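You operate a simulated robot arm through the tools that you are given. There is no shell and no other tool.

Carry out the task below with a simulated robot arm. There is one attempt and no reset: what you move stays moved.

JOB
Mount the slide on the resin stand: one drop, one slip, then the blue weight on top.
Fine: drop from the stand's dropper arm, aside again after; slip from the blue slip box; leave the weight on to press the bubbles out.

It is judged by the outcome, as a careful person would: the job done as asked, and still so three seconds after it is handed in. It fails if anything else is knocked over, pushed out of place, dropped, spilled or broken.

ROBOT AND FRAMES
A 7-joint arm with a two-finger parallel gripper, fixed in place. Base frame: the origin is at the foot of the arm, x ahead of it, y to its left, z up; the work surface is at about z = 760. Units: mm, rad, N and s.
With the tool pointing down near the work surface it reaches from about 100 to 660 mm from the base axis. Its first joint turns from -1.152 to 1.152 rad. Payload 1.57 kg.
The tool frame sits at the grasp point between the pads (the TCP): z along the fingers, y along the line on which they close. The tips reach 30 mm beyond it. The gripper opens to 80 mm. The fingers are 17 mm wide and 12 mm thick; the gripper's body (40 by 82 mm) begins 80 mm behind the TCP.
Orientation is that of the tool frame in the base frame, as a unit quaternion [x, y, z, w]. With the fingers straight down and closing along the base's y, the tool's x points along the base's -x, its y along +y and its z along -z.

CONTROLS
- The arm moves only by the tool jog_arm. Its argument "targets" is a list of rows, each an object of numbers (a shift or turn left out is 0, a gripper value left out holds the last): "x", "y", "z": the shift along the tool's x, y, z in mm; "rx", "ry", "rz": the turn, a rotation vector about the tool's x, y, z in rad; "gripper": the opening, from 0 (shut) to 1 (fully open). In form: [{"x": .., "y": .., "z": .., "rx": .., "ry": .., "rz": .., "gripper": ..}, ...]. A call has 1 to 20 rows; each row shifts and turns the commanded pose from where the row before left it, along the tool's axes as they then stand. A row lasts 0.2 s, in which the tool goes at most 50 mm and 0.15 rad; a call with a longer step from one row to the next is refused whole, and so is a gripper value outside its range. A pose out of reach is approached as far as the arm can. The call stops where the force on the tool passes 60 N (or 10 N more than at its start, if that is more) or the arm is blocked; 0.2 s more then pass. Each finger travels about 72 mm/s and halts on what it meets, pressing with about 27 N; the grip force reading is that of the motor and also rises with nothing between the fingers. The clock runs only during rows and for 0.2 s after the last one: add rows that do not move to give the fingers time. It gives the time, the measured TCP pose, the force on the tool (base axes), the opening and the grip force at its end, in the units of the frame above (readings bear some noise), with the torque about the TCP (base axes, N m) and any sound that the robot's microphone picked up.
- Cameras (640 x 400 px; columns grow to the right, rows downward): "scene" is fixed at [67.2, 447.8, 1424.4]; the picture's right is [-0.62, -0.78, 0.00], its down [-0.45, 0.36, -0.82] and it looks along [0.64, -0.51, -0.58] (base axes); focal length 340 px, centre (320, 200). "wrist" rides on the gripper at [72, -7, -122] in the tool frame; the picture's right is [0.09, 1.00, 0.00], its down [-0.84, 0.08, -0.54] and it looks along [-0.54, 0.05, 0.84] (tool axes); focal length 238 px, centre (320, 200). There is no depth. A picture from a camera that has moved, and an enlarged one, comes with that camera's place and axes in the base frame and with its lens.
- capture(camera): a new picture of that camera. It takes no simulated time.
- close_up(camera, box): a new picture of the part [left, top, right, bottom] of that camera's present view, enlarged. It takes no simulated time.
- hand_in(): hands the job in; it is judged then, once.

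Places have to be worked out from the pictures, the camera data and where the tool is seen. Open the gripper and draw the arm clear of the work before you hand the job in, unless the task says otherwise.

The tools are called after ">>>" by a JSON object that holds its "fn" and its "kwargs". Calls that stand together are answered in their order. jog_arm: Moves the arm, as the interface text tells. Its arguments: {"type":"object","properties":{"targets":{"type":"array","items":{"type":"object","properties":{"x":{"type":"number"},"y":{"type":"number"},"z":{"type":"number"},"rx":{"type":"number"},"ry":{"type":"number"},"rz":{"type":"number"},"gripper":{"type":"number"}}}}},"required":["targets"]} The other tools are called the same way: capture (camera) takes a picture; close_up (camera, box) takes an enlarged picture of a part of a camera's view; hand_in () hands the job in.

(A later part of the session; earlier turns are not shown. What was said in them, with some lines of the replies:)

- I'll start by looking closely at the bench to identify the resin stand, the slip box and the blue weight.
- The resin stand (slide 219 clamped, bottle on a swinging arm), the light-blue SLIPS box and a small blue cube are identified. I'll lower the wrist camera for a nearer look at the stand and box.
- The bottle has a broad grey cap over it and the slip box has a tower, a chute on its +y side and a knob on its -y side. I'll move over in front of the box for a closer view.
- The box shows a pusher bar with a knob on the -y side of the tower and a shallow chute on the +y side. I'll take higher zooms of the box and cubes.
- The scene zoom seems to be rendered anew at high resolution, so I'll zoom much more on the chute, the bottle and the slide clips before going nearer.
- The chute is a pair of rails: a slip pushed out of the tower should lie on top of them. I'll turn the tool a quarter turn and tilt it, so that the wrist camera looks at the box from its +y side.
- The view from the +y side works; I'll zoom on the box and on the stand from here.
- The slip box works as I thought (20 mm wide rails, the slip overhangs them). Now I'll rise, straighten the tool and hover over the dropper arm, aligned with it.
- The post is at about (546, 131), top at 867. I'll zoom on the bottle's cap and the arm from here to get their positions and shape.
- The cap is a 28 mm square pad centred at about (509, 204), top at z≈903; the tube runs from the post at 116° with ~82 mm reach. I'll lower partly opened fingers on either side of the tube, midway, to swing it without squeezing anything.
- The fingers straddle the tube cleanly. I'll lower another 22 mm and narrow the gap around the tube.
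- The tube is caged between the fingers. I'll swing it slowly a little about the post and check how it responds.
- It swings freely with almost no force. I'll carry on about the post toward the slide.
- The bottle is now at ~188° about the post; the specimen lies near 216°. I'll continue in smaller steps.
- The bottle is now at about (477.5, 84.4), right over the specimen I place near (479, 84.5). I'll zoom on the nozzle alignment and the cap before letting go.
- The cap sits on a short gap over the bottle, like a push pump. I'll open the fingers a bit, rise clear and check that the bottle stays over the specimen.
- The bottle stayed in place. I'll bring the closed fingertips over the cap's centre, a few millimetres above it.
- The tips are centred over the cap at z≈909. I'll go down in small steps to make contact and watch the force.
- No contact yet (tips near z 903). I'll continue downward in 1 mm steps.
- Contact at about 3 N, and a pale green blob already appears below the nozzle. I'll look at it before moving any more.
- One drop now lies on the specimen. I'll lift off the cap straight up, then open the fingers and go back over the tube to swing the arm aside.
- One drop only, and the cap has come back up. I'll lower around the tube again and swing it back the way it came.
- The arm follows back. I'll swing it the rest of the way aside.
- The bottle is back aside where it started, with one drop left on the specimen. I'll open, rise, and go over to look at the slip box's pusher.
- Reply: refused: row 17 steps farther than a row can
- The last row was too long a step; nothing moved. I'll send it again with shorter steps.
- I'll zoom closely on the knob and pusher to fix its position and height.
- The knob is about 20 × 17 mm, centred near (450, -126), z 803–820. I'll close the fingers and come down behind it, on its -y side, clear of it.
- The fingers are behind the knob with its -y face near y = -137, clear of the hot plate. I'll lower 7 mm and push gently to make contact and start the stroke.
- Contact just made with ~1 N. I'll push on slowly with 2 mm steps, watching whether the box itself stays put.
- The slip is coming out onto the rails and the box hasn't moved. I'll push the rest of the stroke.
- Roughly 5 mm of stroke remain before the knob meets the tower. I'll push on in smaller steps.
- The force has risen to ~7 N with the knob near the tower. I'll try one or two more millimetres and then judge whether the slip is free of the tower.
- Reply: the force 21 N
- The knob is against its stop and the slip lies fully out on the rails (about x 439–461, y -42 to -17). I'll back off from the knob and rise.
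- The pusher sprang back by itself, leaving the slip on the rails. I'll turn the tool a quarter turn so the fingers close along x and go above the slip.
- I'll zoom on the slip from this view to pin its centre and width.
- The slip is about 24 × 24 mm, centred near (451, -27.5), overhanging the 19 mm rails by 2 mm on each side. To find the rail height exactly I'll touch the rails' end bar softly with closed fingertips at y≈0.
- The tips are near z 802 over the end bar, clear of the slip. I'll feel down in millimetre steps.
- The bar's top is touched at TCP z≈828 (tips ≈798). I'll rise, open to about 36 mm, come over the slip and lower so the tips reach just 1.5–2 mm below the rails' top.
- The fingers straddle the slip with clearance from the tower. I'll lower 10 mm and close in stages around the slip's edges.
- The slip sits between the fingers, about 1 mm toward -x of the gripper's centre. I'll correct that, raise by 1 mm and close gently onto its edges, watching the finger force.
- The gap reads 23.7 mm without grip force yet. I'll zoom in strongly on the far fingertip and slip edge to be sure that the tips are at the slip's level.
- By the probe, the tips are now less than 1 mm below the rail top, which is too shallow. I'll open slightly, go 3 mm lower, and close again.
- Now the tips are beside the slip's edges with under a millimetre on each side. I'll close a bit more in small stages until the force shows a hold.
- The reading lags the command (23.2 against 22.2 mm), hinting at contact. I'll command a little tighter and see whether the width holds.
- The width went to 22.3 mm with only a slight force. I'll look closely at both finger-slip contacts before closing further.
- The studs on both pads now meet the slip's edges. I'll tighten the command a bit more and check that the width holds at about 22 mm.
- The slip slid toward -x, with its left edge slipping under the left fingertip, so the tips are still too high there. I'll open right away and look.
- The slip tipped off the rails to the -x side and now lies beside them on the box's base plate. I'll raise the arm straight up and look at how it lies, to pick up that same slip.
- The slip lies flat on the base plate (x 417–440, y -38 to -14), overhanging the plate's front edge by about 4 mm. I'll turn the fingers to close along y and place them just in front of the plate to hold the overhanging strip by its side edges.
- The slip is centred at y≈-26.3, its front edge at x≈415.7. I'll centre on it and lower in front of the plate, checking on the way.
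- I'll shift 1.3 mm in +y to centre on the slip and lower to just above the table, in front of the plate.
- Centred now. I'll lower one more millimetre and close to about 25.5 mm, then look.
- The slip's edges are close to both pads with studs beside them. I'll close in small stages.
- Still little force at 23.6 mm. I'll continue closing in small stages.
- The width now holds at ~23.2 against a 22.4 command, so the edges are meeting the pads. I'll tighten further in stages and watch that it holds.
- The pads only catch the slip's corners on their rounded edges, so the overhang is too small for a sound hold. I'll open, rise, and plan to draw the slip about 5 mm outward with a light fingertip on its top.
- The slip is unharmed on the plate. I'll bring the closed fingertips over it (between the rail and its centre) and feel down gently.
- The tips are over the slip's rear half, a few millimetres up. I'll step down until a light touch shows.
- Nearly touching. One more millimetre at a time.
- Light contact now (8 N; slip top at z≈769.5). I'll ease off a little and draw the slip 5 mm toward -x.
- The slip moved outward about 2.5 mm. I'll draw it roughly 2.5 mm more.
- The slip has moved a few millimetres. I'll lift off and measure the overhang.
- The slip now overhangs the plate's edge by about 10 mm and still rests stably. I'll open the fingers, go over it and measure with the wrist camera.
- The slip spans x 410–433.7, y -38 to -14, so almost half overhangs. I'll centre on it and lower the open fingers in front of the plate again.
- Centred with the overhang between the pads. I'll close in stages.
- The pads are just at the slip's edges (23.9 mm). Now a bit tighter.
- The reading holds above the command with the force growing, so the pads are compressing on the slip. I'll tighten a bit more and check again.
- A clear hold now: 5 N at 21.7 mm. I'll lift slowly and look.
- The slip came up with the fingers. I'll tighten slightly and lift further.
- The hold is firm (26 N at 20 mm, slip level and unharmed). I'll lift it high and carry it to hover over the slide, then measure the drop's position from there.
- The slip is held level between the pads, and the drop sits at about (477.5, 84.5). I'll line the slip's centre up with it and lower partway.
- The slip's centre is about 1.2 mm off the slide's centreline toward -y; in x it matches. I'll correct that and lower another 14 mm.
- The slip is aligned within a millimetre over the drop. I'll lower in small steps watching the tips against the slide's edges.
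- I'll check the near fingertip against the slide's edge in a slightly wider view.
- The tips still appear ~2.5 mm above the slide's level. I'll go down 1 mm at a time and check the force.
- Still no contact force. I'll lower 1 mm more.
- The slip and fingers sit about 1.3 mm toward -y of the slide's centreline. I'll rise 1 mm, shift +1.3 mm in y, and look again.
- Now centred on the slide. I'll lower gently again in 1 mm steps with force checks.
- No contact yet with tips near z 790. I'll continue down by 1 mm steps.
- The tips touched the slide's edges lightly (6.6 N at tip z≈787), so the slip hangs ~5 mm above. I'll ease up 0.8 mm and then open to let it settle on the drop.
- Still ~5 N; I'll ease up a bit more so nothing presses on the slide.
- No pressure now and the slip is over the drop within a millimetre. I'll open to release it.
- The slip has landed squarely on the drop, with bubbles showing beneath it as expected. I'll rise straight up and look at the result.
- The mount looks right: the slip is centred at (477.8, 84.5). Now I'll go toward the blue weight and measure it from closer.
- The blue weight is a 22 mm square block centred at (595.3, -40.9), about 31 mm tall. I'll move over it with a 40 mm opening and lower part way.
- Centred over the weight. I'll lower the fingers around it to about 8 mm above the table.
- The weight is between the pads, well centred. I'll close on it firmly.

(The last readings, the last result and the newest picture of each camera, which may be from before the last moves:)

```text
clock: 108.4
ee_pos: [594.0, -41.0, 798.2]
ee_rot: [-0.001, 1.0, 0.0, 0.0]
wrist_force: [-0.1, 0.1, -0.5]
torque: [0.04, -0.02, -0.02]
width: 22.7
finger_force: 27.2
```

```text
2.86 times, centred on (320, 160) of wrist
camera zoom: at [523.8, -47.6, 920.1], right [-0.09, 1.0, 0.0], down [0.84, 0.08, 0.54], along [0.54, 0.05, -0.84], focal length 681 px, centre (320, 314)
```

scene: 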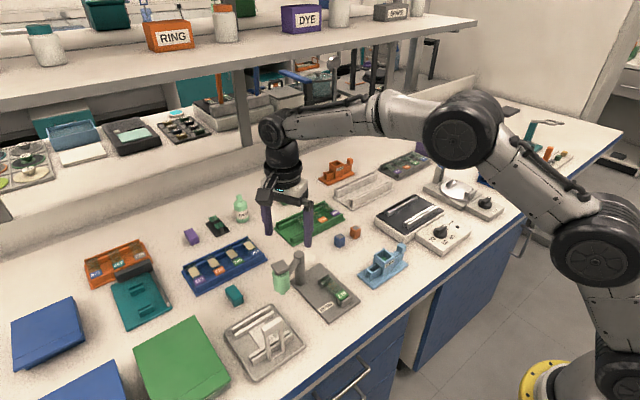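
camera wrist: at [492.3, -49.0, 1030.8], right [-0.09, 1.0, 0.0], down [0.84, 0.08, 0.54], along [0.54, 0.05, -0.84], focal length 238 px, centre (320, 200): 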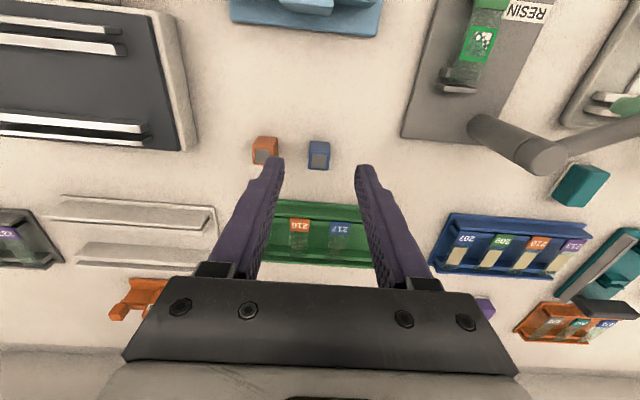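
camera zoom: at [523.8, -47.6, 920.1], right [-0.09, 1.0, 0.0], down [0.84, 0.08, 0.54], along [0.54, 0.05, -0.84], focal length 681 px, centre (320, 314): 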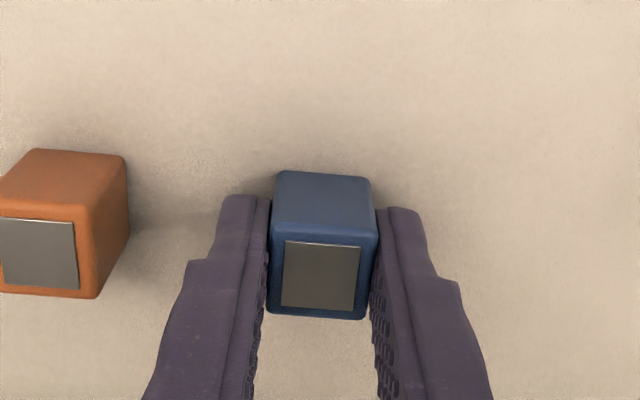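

Firm grip at 22.7 mm, 27 N. I'll lift it and carry it to above the slide.

>>> {"fn": "jog_arm", "kwargs": {"targets": [{"z": -5}, {"z": -15}, {"z": -30}, {"z": -30}, {"z": -22}, {"x": 16.8, "y": 17.9}, {"x": 16.8, "y": 17.9}, {"x": 16.8, "y": 17.9}, {"x": 16.8, "y": 17.9}, {"x": 16.8, "y": 17.9}, {"x": 16.8, "y": 17.9}, {"x": 16.8, "y": 17.9}, {}, {}]}}

>>> {"fn": "capture", "kwargs": {"camera": "wrist"}}

>>> {"fn": "close_up", "kwargs": {"camera": "wrist", "box": [260, 80, 380, 220]}}

>>> {"fn": "close_up", "kwargs": {"camera": "scene", "box": [285, 215, 385, 315]}}

```text
clock: 111.4
ee_pos: [475.6, 85.7, 897.6]
ee_rot: [0.0, 1.0, 0.001, 0.0]
wrist_force: [-0.3, -0.5, -2.0]
torque: [0.01, -0.03, 0.0]
width: 22.5
finger_force: 27.0
```

```text
taken
camera wrist: at [404.8, 77.6, 1020.9], right [-0.09, 1.0, 0.0], down [0.84, 0.08, 0.54], along [0.54, 0.05, -0.84], focal length 238 px, centre (320, 200)
```

wrist: 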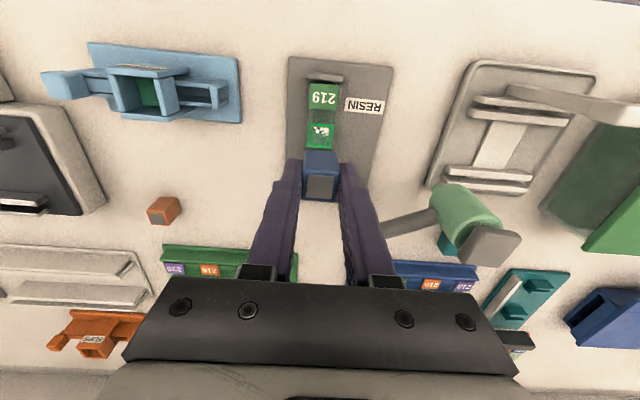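

```text
2.86 times, centred on (320, 150) of wrist
camera zoom: at [404.8, 77.6, 1020.9], right [-0.09, 1.0, 0.0], down [0.84, 0.08, 0.54], along [0.54, 0.05, -0.84], focal length 681 px, centre (320, 343)
```

zoom: 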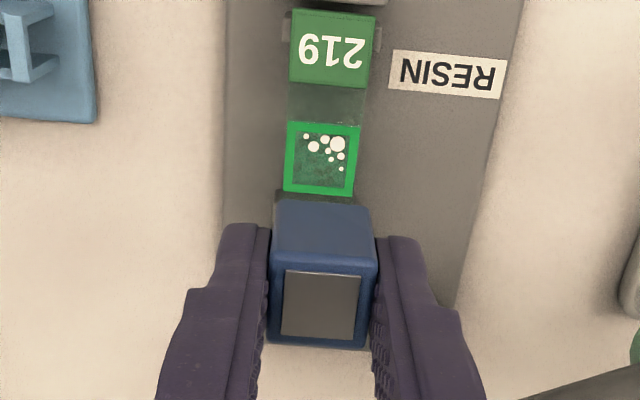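

```text
4.00 times, centred on (335, 265) of scene
camera zoom: at [67.2, 447.8, 1424.4], right [-0.62, -0.78, 0.0], down [-0.45, 0.36, -0.82], along [0.64, -0.51, -0.58], focal length 1359 px, centre (260, -60)
```

zoom: 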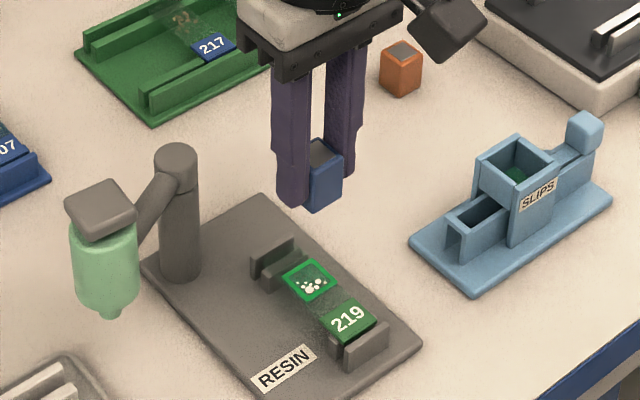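

The weight hangs over the stand. The slip's centre is at (477.6, 84.7), so I'll shift 1.3 mm in +x and lower to about 10 mm above it.

>>> {"fn": "jog_arm", "kwargs": {"targets": [{"x": -1.3, "y": 0.1}, {"z": 20}, {"z": 20}, {"z": 18}, {}]}}

>>> {"fn": "close_up", "kwargs": {"camera": "wrist", "box": [260, 80, 380, 220]}}

>>> {"fn": "close_up", "kwargs": {"camera": "scene", "box": [312, 245, 362, 300]}}

```text
clock: 112.6
ee_pos: [479.2, 84.2, 841.3]
ee_rot: [-0.002, 1.0, 0.0, 0.0]
wrist_force: [0.5, 0.0, -1.6]
torque: [-0.01, -0.03, 0.01]
width: 22.6
finger_force: 27.2
```

```text
2.86 times, centred on (320, 150) of wrist
camera zoom: at [408.1, 77.0, 963.4], right [-0.09, 1.0, 0.0], down [0.84, 0.08, 0.54], along [0.54, 0.05, -0.84], focal length 681 px, centre (320, 343)
```

zoom: 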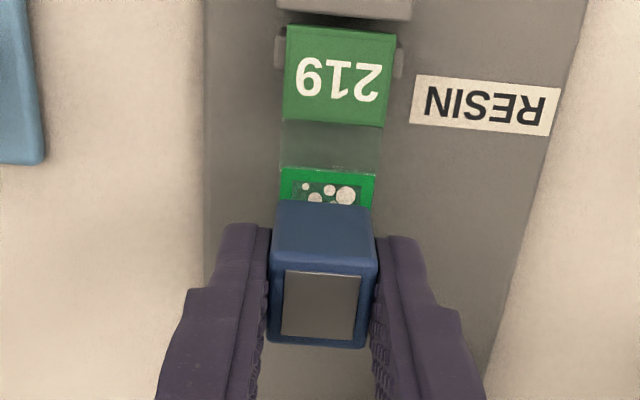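

```text
7.27 times, centred on (337, 272) of scene
camera zoom: at [67.2, 447.8, 1424.4], right [-0.62, -0.78, 0.0], down [-0.45, 0.36, -0.82], along [0.64, -0.51, -0.58], focal length 2472 px, centre (196, -327)
```

zoom: 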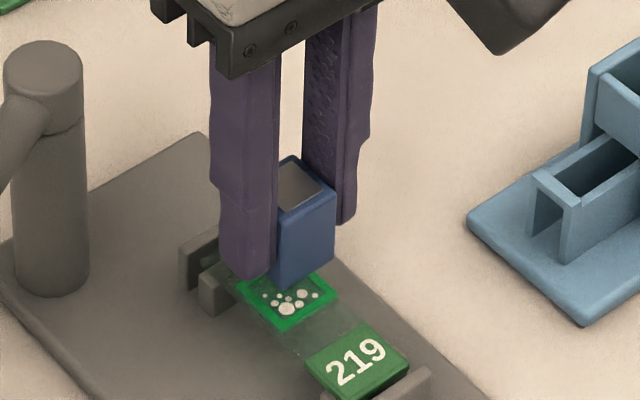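

The weight is about 2 mm too far in +x and slightly toward -y. I'll correct that and lower in smaller steps.

>>> {"fn": "jog_arm", "kwargs": {"targets": [{"x": 1.9, "y": 0.7}, {"z": 4}, {"z": 3}, {}]}}

>>> {"fn": "close_up", "kwargs": {"camera": "wrist", "box": [270, 90, 370, 210]}}

>>> {"fn": "close_up", "kwargs": {"camera": "scene", "box": [317, 255, 357, 295]}}

```text
clock: 113.6
ee_pos: [475.5, 85.3, 832.7]
ee_rot: [-0.002, 1.0, 0.0, 0.0]
wrist_force: [-0.4, -0.9, -1.7]
torque: [-0.01, 0.01, 0.02]
width: 22.2
finger_force: 27.5
```

```text
3.33 times, centred on (320, 150) of wrist
camera zoom: at [404.6, 78.3, 956.2], right [-0.09, 1.0, 0.0], down [0.84, 0.08, 0.54], along [0.54, 0.05, -0.84], focal length 794 px, centre (320, 367)
```

zoom: 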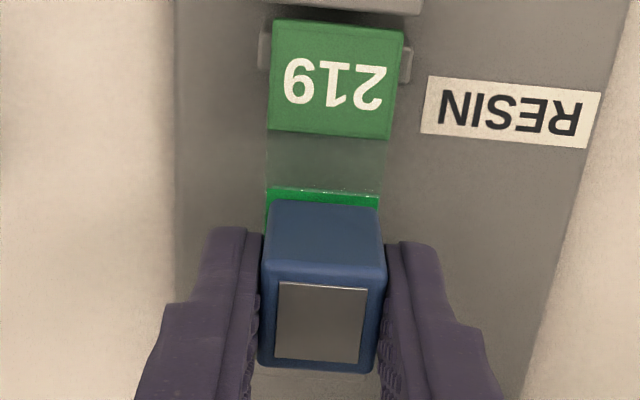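

```text
10.00 times, centred on (337, 275) of scene
camera zoom: at [67.2, 447.8, 1424.4], right [-0.62, -0.78, 0.0], down [-0.45, 0.36, -0.82], along [0.64, -0.51, -0.58], focal length 3399 px, centre (150, -550)
```

zoom: 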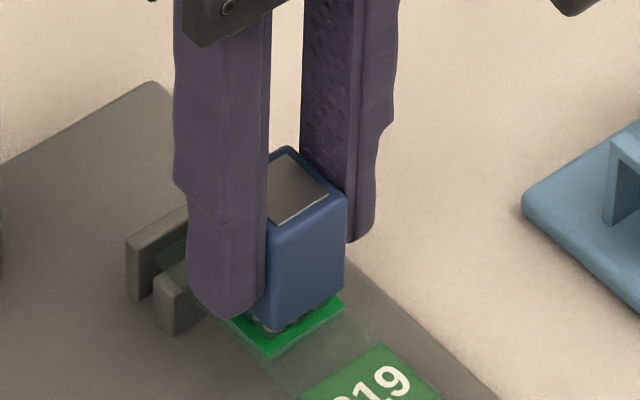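

The weight's centre is ~1 mm short in x now; I'll correct and lower in fine steps until the load transfers onto the slip.

>>> {"fn": "jog_arm", "kwargs": {"targets": [{"x": -0.9, "y": -0.3}, {"z": 2}, {"z": 2}, {}]}}

>>> {"fn": "close_up", "kwargs": {"camera": "wrist", "box": [270, 90, 370, 210]}}

>>> {"fn": "close_up", "kwargs": {"camera": "scene", "box": [317, 255, 357, 295]}}

```text
clock: 114.6
ee_pos: [477.7, 84.8, 828.9]
ee_rot: [0.0, 1.0, 0.001, 0.0]
wrist_force: [-0.3, -0.3, -0.6]
torque: [-0.01, 0.01, 0.03]
width: 22.4
finger_force: 27.1
```

```text
3.33 times, centred on (320, 150) of wrist
camera zoom: at [405.7, 78.0, 951.8], right [-0.09, 1.0, 0.0], down [0.84, 0.08, 0.54], along [0.54, 0.05, -0.84], focal length 794 px, centre (320, 367)
```

zoom: 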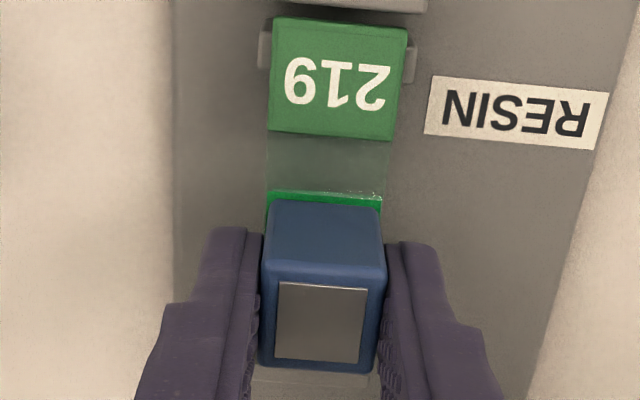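

```text
10.00 times, centred on (337, 275) of scene
camera zoom: at [67.2, 447.8, 1424.4], right [-0.62, -0.78, 0.0], down [-0.45, 0.36, -0.82], along [0.64, -0.51, -0.58], focal length 3399 px, centre (150, -550)
```

zoom: 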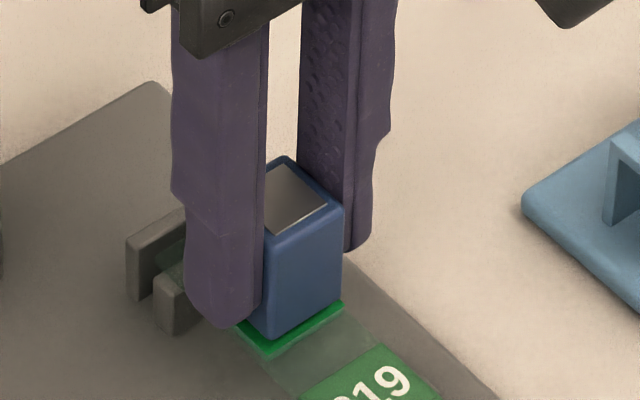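

Aligned within half a millimetre. Lowering the last bit in 1 mm steps.

>>> {"fn": "jog_arm", "kwargs": {"targets": [{"z": 1}, {}]}}

>>> {"fn": "jog_arm", "kwargs": {"targets": [{"z": 0.8}, {}]}}

>>> {"fn": "close_up", "kwargs": {"camera": "scene", "box": [322, 265, 352, 295]}}

```text
clock: 115.2
ee_pos: [477.3, 85.6, 827.9]
ee_rot: [-0.002, 1.0, 0.0, -0.001]
wrist_force: [-0.3, 0.2, -1.5]
torque: [-0.01, 0.0, 0.01]
width: 22.5
finger_force: 27.0
```

```text
clock: 115.8
ee_pos: [477.0, 85.3, 827.8]
ee_rot: [-0.001, 1.0, -0.001, 0.0]
wrist_force: [-0.1, -0.4, -1.2]
torque: [0.01, -0.01, 0.01]
width: 22.4
finger_force: 27.0
```

```text
13.33 times, centred on (337, 280) of scene
camera zoom: at [67.2, 447.8, 1424.4], right [-0.62, -0.78, 0.0], down [-0.45, 0.36, -0.82], along [0.64, -0.51, -0.58], focal length 4532 px, centre (93, -867)
```

zoom: 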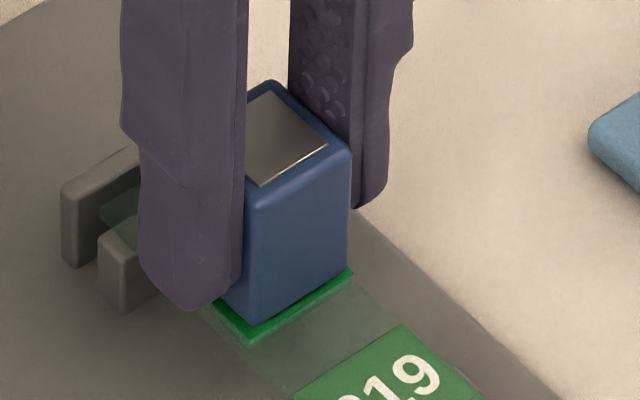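

Not yet resting (the wrist still bears the weight). A little further.

>>> {"fn": "jog_arm", "kwargs": {"targets": [{"z": 0.8}, {}]}}

>>> {"fn": "jog_arm", "kwargs": {"targets": [{"z": 0.7}, {}]}}

```text
clock: 116.4
ee_pos: [475.6, 84.5, 826.1]
ee_rot: [-0.001, 1.0, 0.0, -0.001]
wrist_force: [-0.4, 0.1, -2.5]
torque: [0.02, 0.03, -0.02]
width: 22.3
finger_force: 26.9
```

```text
clock: 117.0
ee_pos: [476.4, 86.2, 826.2]
ee_rot: [-0.001, 1.0, 0.0, 0.0]
wrist_force: [-0.2, -0.3, -1.5]
torque: [0.03, 0.01, 0.0]
width: 22.5
finger_force: 26.8
```

>>> {"fn": "jog_arm", "kwargs": {"targets": [{"z": 0.8}, {}]}}

>>> {"fn": "close_up", "kwargs": {"camera": "scene", "box": [322, 265, 352, 295]}}

>>> {"fn": "close_up", "kwargs": {"camera": "wrist", "box": [270, 90, 370, 210]}}

```text
clock: 117.6
ee_pos: [476.8, 85.0, 824.3]
ee_rot: [-0.001, 1.0, 0.001, 0.001]
wrist_force: [0.3, 0.6, -1.0]
torque: [0.0, 0.01, 0.0]
width: 22.5
finger_force: 26.8
```

```text
13.33 times, centred on (337, 280) of scene
camera zoom: at [67.2, 447.8, 1424.4], right [-0.62, -0.78, 0.0], down [-0.45, 0.36, -0.82], along [0.64, -0.51, -0.58], focal length 4532 px, centre (93, -867)
```

zoom: 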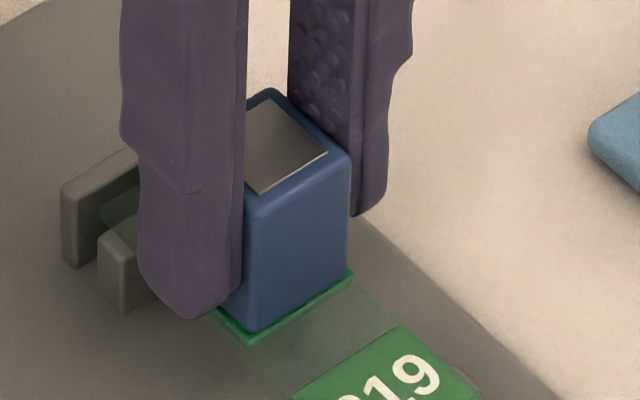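

```text
3.33 times, centred on (320, 150) of wrist
camera zoom: at [405.7, 78.2, 948.3], right [-0.09, 1.0, 0.0], down [0.84, 0.08, 0.54], along [0.54, 0.05, -0.84], focal length 794 px, centre (320, 367)
```

zoom: 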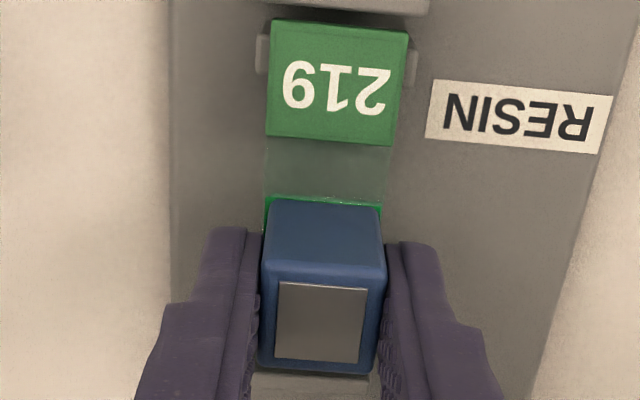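

Almost there. Continuing with fine steps until the weight rests.

>>> {"fn": "jog_arm", "kwargs": {"targets": [{"z": 0.8}, {}]}}

>>> {"fn": "jog_arm", "kwargs": {"targets": [{"z": 0.7}, {}]}}

```text
clock: 118.2
ee_pos: [477.4, 85.3, 825.4]
ee_rot: [-0.001, 1.0, 0.0, 0.0]
wrist_force: [-0.5, 0.1, 3.9]
torque: [-0.02, -0.02, 0.01]
width: 22.2
finger_force: 26.9
```

```text
clock: 118.8
ee_pos: [477.9, 85.1, 823.9]
ee_rot: [-0.001, 1.0, 0.0, 0.001]
wrist_force: [-0.8, 0.0, 9.6]
torque: [0.0, 0.01, 0.0]
width: 22.3
finger_force: 27.1
```

The weight is now on the slip (9.6 N of push). I'll ease up so it just rests, then look before releasing.

>>> {"fn": "jog_arm", "kwargs": {"targets": [{"z": -1.1}, {}, {}]}}

>>> {"fn": "close_up", "kwargs": {"camera": "scene", "box": [317, 260, 357, 300]}}

>>> {"fn": "close_up", "kwargs": {"camera": "wrist", "box": [270, 90, 370, 210]}}

```text
clock: 119.6
ee_pos: [475.4, 85.3, 825.1]
ee_rot: [-0.001, 1.0, 0.001, 0.0]
wrist_force: [1.2, 0.6, 6.2]
torque: [0.03, -0.02, -0.01]
width: 22.4
finger_force: 27.0
```

```text
10.00 times, centred on (337, 280) of scene
camera zoom: at [67.1, 447.7, 1424.4], right [-0.62, -0.78, 0.0], down [-0.45, 0.36, -0.82], along [0.64, -0.51, -0.58], focal length 3399 px, centre (150, -600)
```

zoom: 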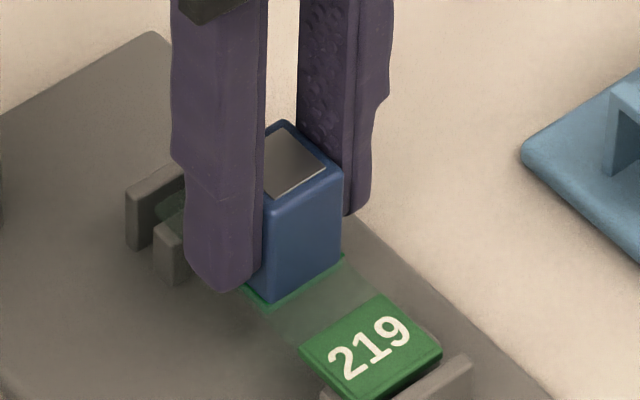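

```text
3.33 times, centred on (320, 150) of wrist
camera zoom: at [405.5, 78.3, 947.5], right [-0.09, 1.0, 0.0], down [0.84, 0.08, 0.54], along [0.54, 0.05, -0.84], focal length 794 px, centre (320, 367)
```

zoom: 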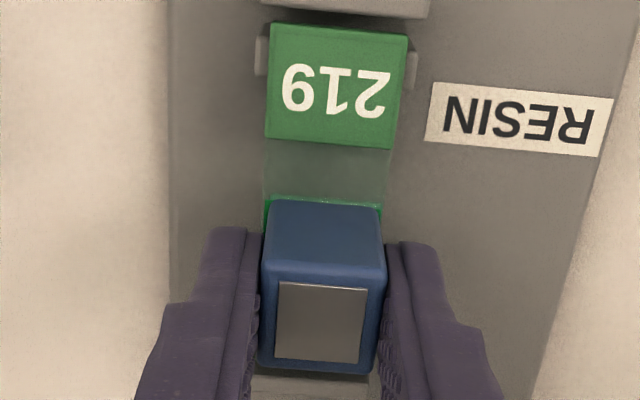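

Still 6 N of push; I'll ease up further.

>>> {"fn": "jog_arm", "kwargs": {"targets": [{"z": -0.7}, {}, {}]}}

```text
clock: 120.4
ee_pos: [475.8, 86.1, 824.6]
ee_rot: [-0.001, 1.0, 0.0, -0.001]
wrist_force: [0.1, 0.1, 3.8]
torque: [0.04, -0.02, 0.0]
width: 22.5
finger_force: 27.3
```

>>> {"fn": "jog_arm", "kwargs": {"targets": [{"z": -0.5}, {}, {}]}}

```text
clock: 121.2
ee_pos: [476.5, 85.5, 825.8]
ee_rot: [-0.001, 1.0, 0.0, 0.0]
wrist_force: [0.2, -0.1, 0.5]
torque: [-0.03, 0.04, 0.0]
width: 22.4
finger_force: 26.8
```

The weight now rests on the slip with no push. I'll open the fingers to release it and look.

>>> {"fn": "jog_arm", "kwargs": {"targets": [{"gripper": 0.33}, {}, {"gripper": 0.42}, {}, {}]}}

>>> {"fn": "close_up", "kwargs": {"camera": "scene", "box": [317, 260, 357, 300]}}

>>> {"fn": "close_up", "kwargs": {"camera": "wrist", "box": [270, 90, 370, 210]}}

```text
clock: 122.4
ee_pos: [477.3, 85.1, 825.0]
ee_rot: [-0.002, 1.0, 0.0, 0.001]
wrist_force: [0.0, 1.4, -0.1]
torque: [-0.02, 0.02, -0.01]
width: 33.6
finger_force: 0.0
```

```text
10.00 times, centred on (337, 280) of scene
camera zoom: at [67.2, 447.8, 1424.4], right [-0.62, -0.78, 0.0], down [-0.45, 0.36, -0.82], along [0.64, -0.51, -0.58], focal length 3399 px, centre (150, -600)
```

zoom: 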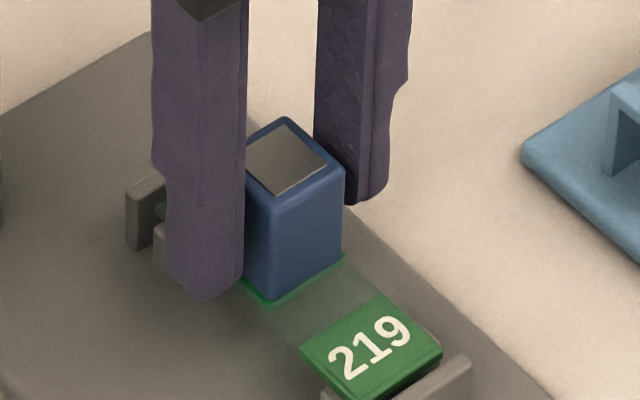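

```text
3.33 times, centred on (320, 150) of wrist
camera zoom: at [405.6, 78.1, 948.4], right [-0.09, 1.0, 0.0], down [0.84, 0.08, 0.54], along [0.54, 0.05, -0.84], focal length 794 px, centre (320, 367)
```

zoom: 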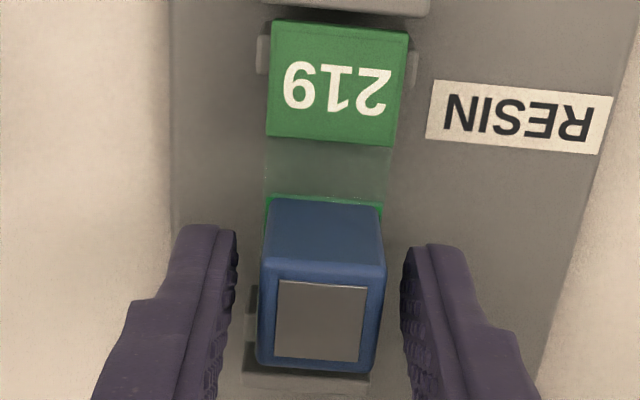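

The weight stands on the slip by itself. I'll rise straight up, open fully once clear, and back away.

>>> {"fn": "jog_arm", "kwargs": {"targets": [{"z": -6}, {"z": -10}, {"z": -20}, {"z": -30}, {"z": -30, "gripper": 0.6}, {"z": -40}, {"z": -40, "x": 20}, {"z": -30, "x": 30, "gripper": 1.0}, {"x": 40}, {}, {}]}}

>>> {"fn": "capture", "kwargs": {"camera": "wrist"}}

>>> {"fn": "capture", "kwargs": {"camera": "scene"}}

>>> {"fn": "close_up", "kwargs": {"camera": "scene", "box": [260, 230, 420, 330]}}

>>> {"fn": "close_up", "kwargs": {"camera": "scene", "box": [317, 255, 357, 300]}}

```text
clock: 124.8
ee_pos: [384.3, 86.7, 1031.8]
ee_rot: [-0.001, 1.0, 0.0, 0.0]
wrist_force: [-1.0, 0.3, 0.3]
torque: [0.01, -0.03, 0.0]
width: 79.8
finger_force: 0.0
```

```text
taken
camera wrist: at [313.7, 80.2, 1154.8], right [-0.09, 1.0, 0.0], down [0.84, 0.08, 0.54], along [0.54, 0.05, -0.84], focal length 238 px, centre (320, 200)
```

wrist: 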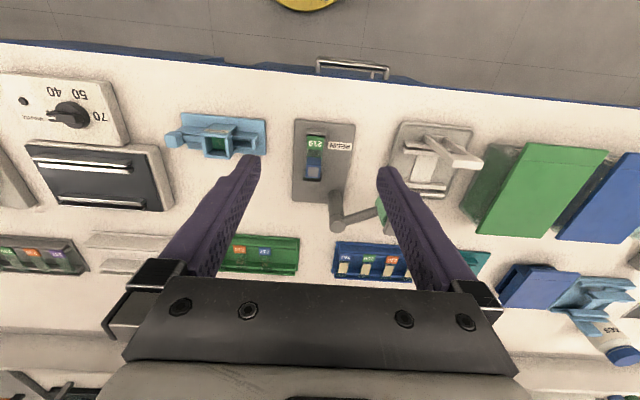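

```text
taken
```

scene: 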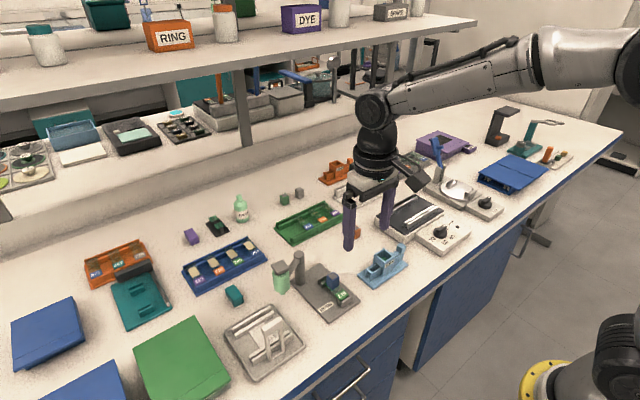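

```text
4.00 times, centred on (340, 280) of scene
camera zoom: at [67.2, 447.8, 1424.4], right [-0.62, -0.78, 0.0], down [-0.45, 0.36, -0.82], along [0.64, -0.51, -0.58], focal length 1359 px, centre (240, -120)
```

zoom: 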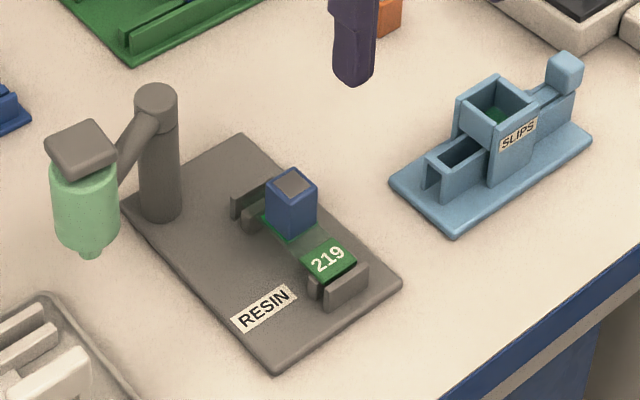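

```text
8.89 times, centred on (337, 278) of scene
camera zoom: at [67.2, 447.8, 1424.4], right [-0.62, -0.78, 0.0], down [-0.45, 0.36, -0.82], along [0.64, -0.51, -0.58], focal length 3021 px, centre (169, -489)
```

zoom: 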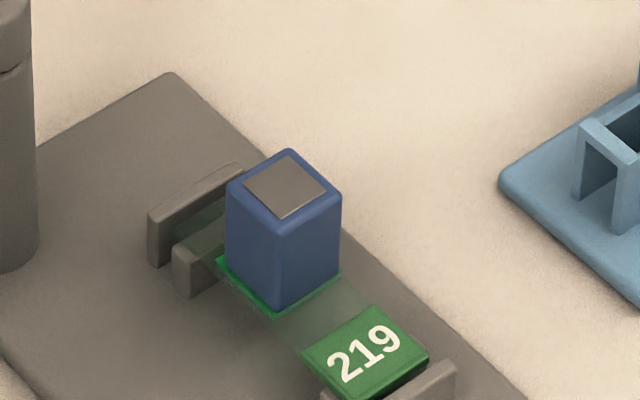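

The weight stands square on the slip, the bottle is aside, the box and stand look unmoved. I'll compare with the same crops as at the start before handing in.

>>> {"fn": "close_up", "kwargs": {"camera": "scene", "box": [220, 220, 420, 345]}}

>>> {"fn": "close_up", "kwargs": {"camera": "scene", "box": [260, 140, 460, 265]}}

>>> {"fn": "close_up", "kwargs": {"camera": "wrist", "box": [265, 100, 395, 240]}}

```text
3.20 times, centred on (320, 282) of scene
camera zoom: at [67.2, 447.8, 1424.4], right [-0.62, -0.78, 0.0], down [-0.45, 0.36, -0.82], along [0.64, -0.51, -0.58], focal length 1088 px, centre (320, -64)
```

zoom: 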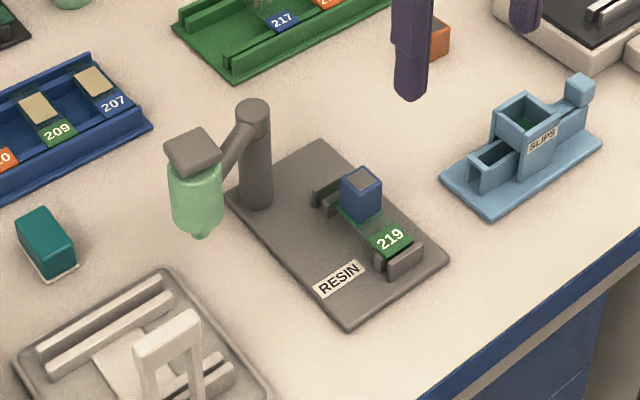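

```text
3.20 times, centred on (360, 202) of scene
camera zoom: at [67.2, 447.8, 1424.4], right [-0.62, -0.78, 0.0], down [-0.45, 0.36, -0.82], along [0.64, -0.51, -0.58], focal length 1088 px, centre (192, 192)
```

zoom: 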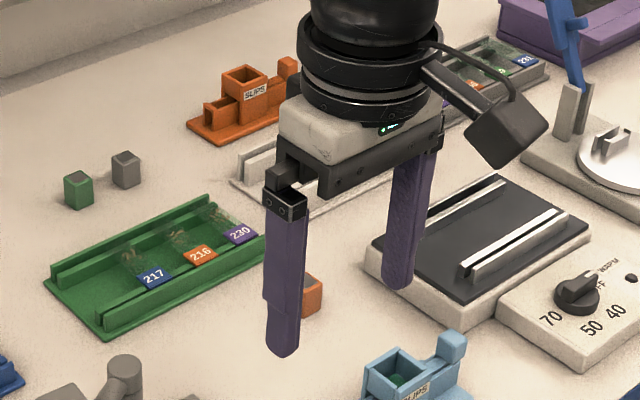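

```text
2.86 times, centred on (330, 170) of wrist
camera zoom: at [313.7, 80.2, 1154.8], right [-0.09, 1.0, 0.0], down [0.84, 0.08, 0.54], along [0.54, 0.05, -0.84], focal length 681 px, centre (291, 286)
```

zoom: 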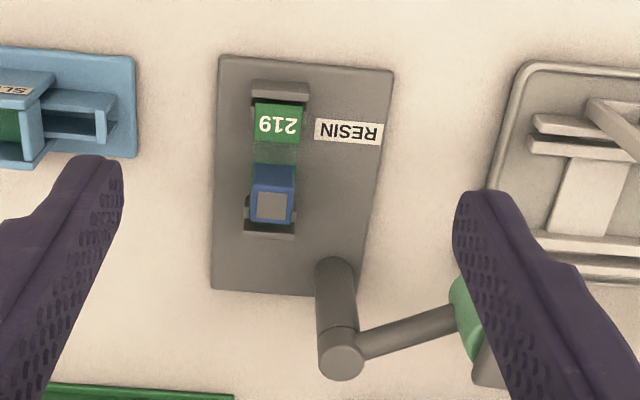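

Everything else matches the starting picture. I'll let a few seconds pass with the arm still to be sure the weight stays put, then check once more.

>>> {"fn": "jog_arm", "kwargs": {"targets": [{}, {}, {}, {}, {}, {}, {}, {}, {}, {}, {}, {}, {}, {}, {}, {}, {}, {}, {}, {}]}}

>>> {"fn": "close_up", "kwargs": {"camera": "scene", "box": [317, 255, 357, 300]}}

```text
clock: 129.0
ee_pos: [385.2, 86.0, 1031.7]
ee_rot: [-0.001, 1.0, 0.0, 0.001]
wrist_force: [-1.0, 0.3, -0.5]
torque: [-0.02, -0.03, -0.03]
width: 80.2
finger_force: 0.1
```

```text
8.89 times, centred on (337, 278) of scene
camera zoom: at [67.2, 447.8, 1424.4], right [-0.62, -0.78, 0.0], down [-0.45, 0.36, -0.82], along [0.64, -0.51, -0.58], focal length 3021 px, centre (169, -489)
```

zoom: 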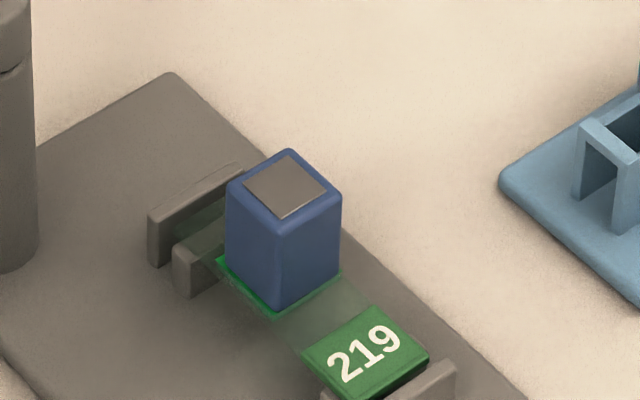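

The mount is stable: one drop, one slip and the blue weight on top, with the dropper arm aside, the gripper open and the arm clear. I'm handing the job in.

>>> {"fn": "hand_in", "kwargs": {}}

```text
The job is handed in.
```

Slide 219 is mounted on the resin stand and handed in. One drop of resin is on the specimen, with one slip from the blue box over it and the blue weight on top. The dropper arm is back aside.

- **Slip fell once:** On my first try at picking it up, the slip slid off the box's rails and landed on the box's own base plate. I picked up that same slip and used it, and it showed no visible damage. No other slip was taken from the box.
- **Slip placement:** It was released about 5 mm above the slide and landed centred on the drop. Bubbles showed under it before the weight went on. I did not check whether the weight has pressed them out, because it covers the slip.
- **Everything else:** The weight stayed put for four seconds before hand-in. I compared the stand, the slip box and the items around them with the starting pictures, and none had moved.
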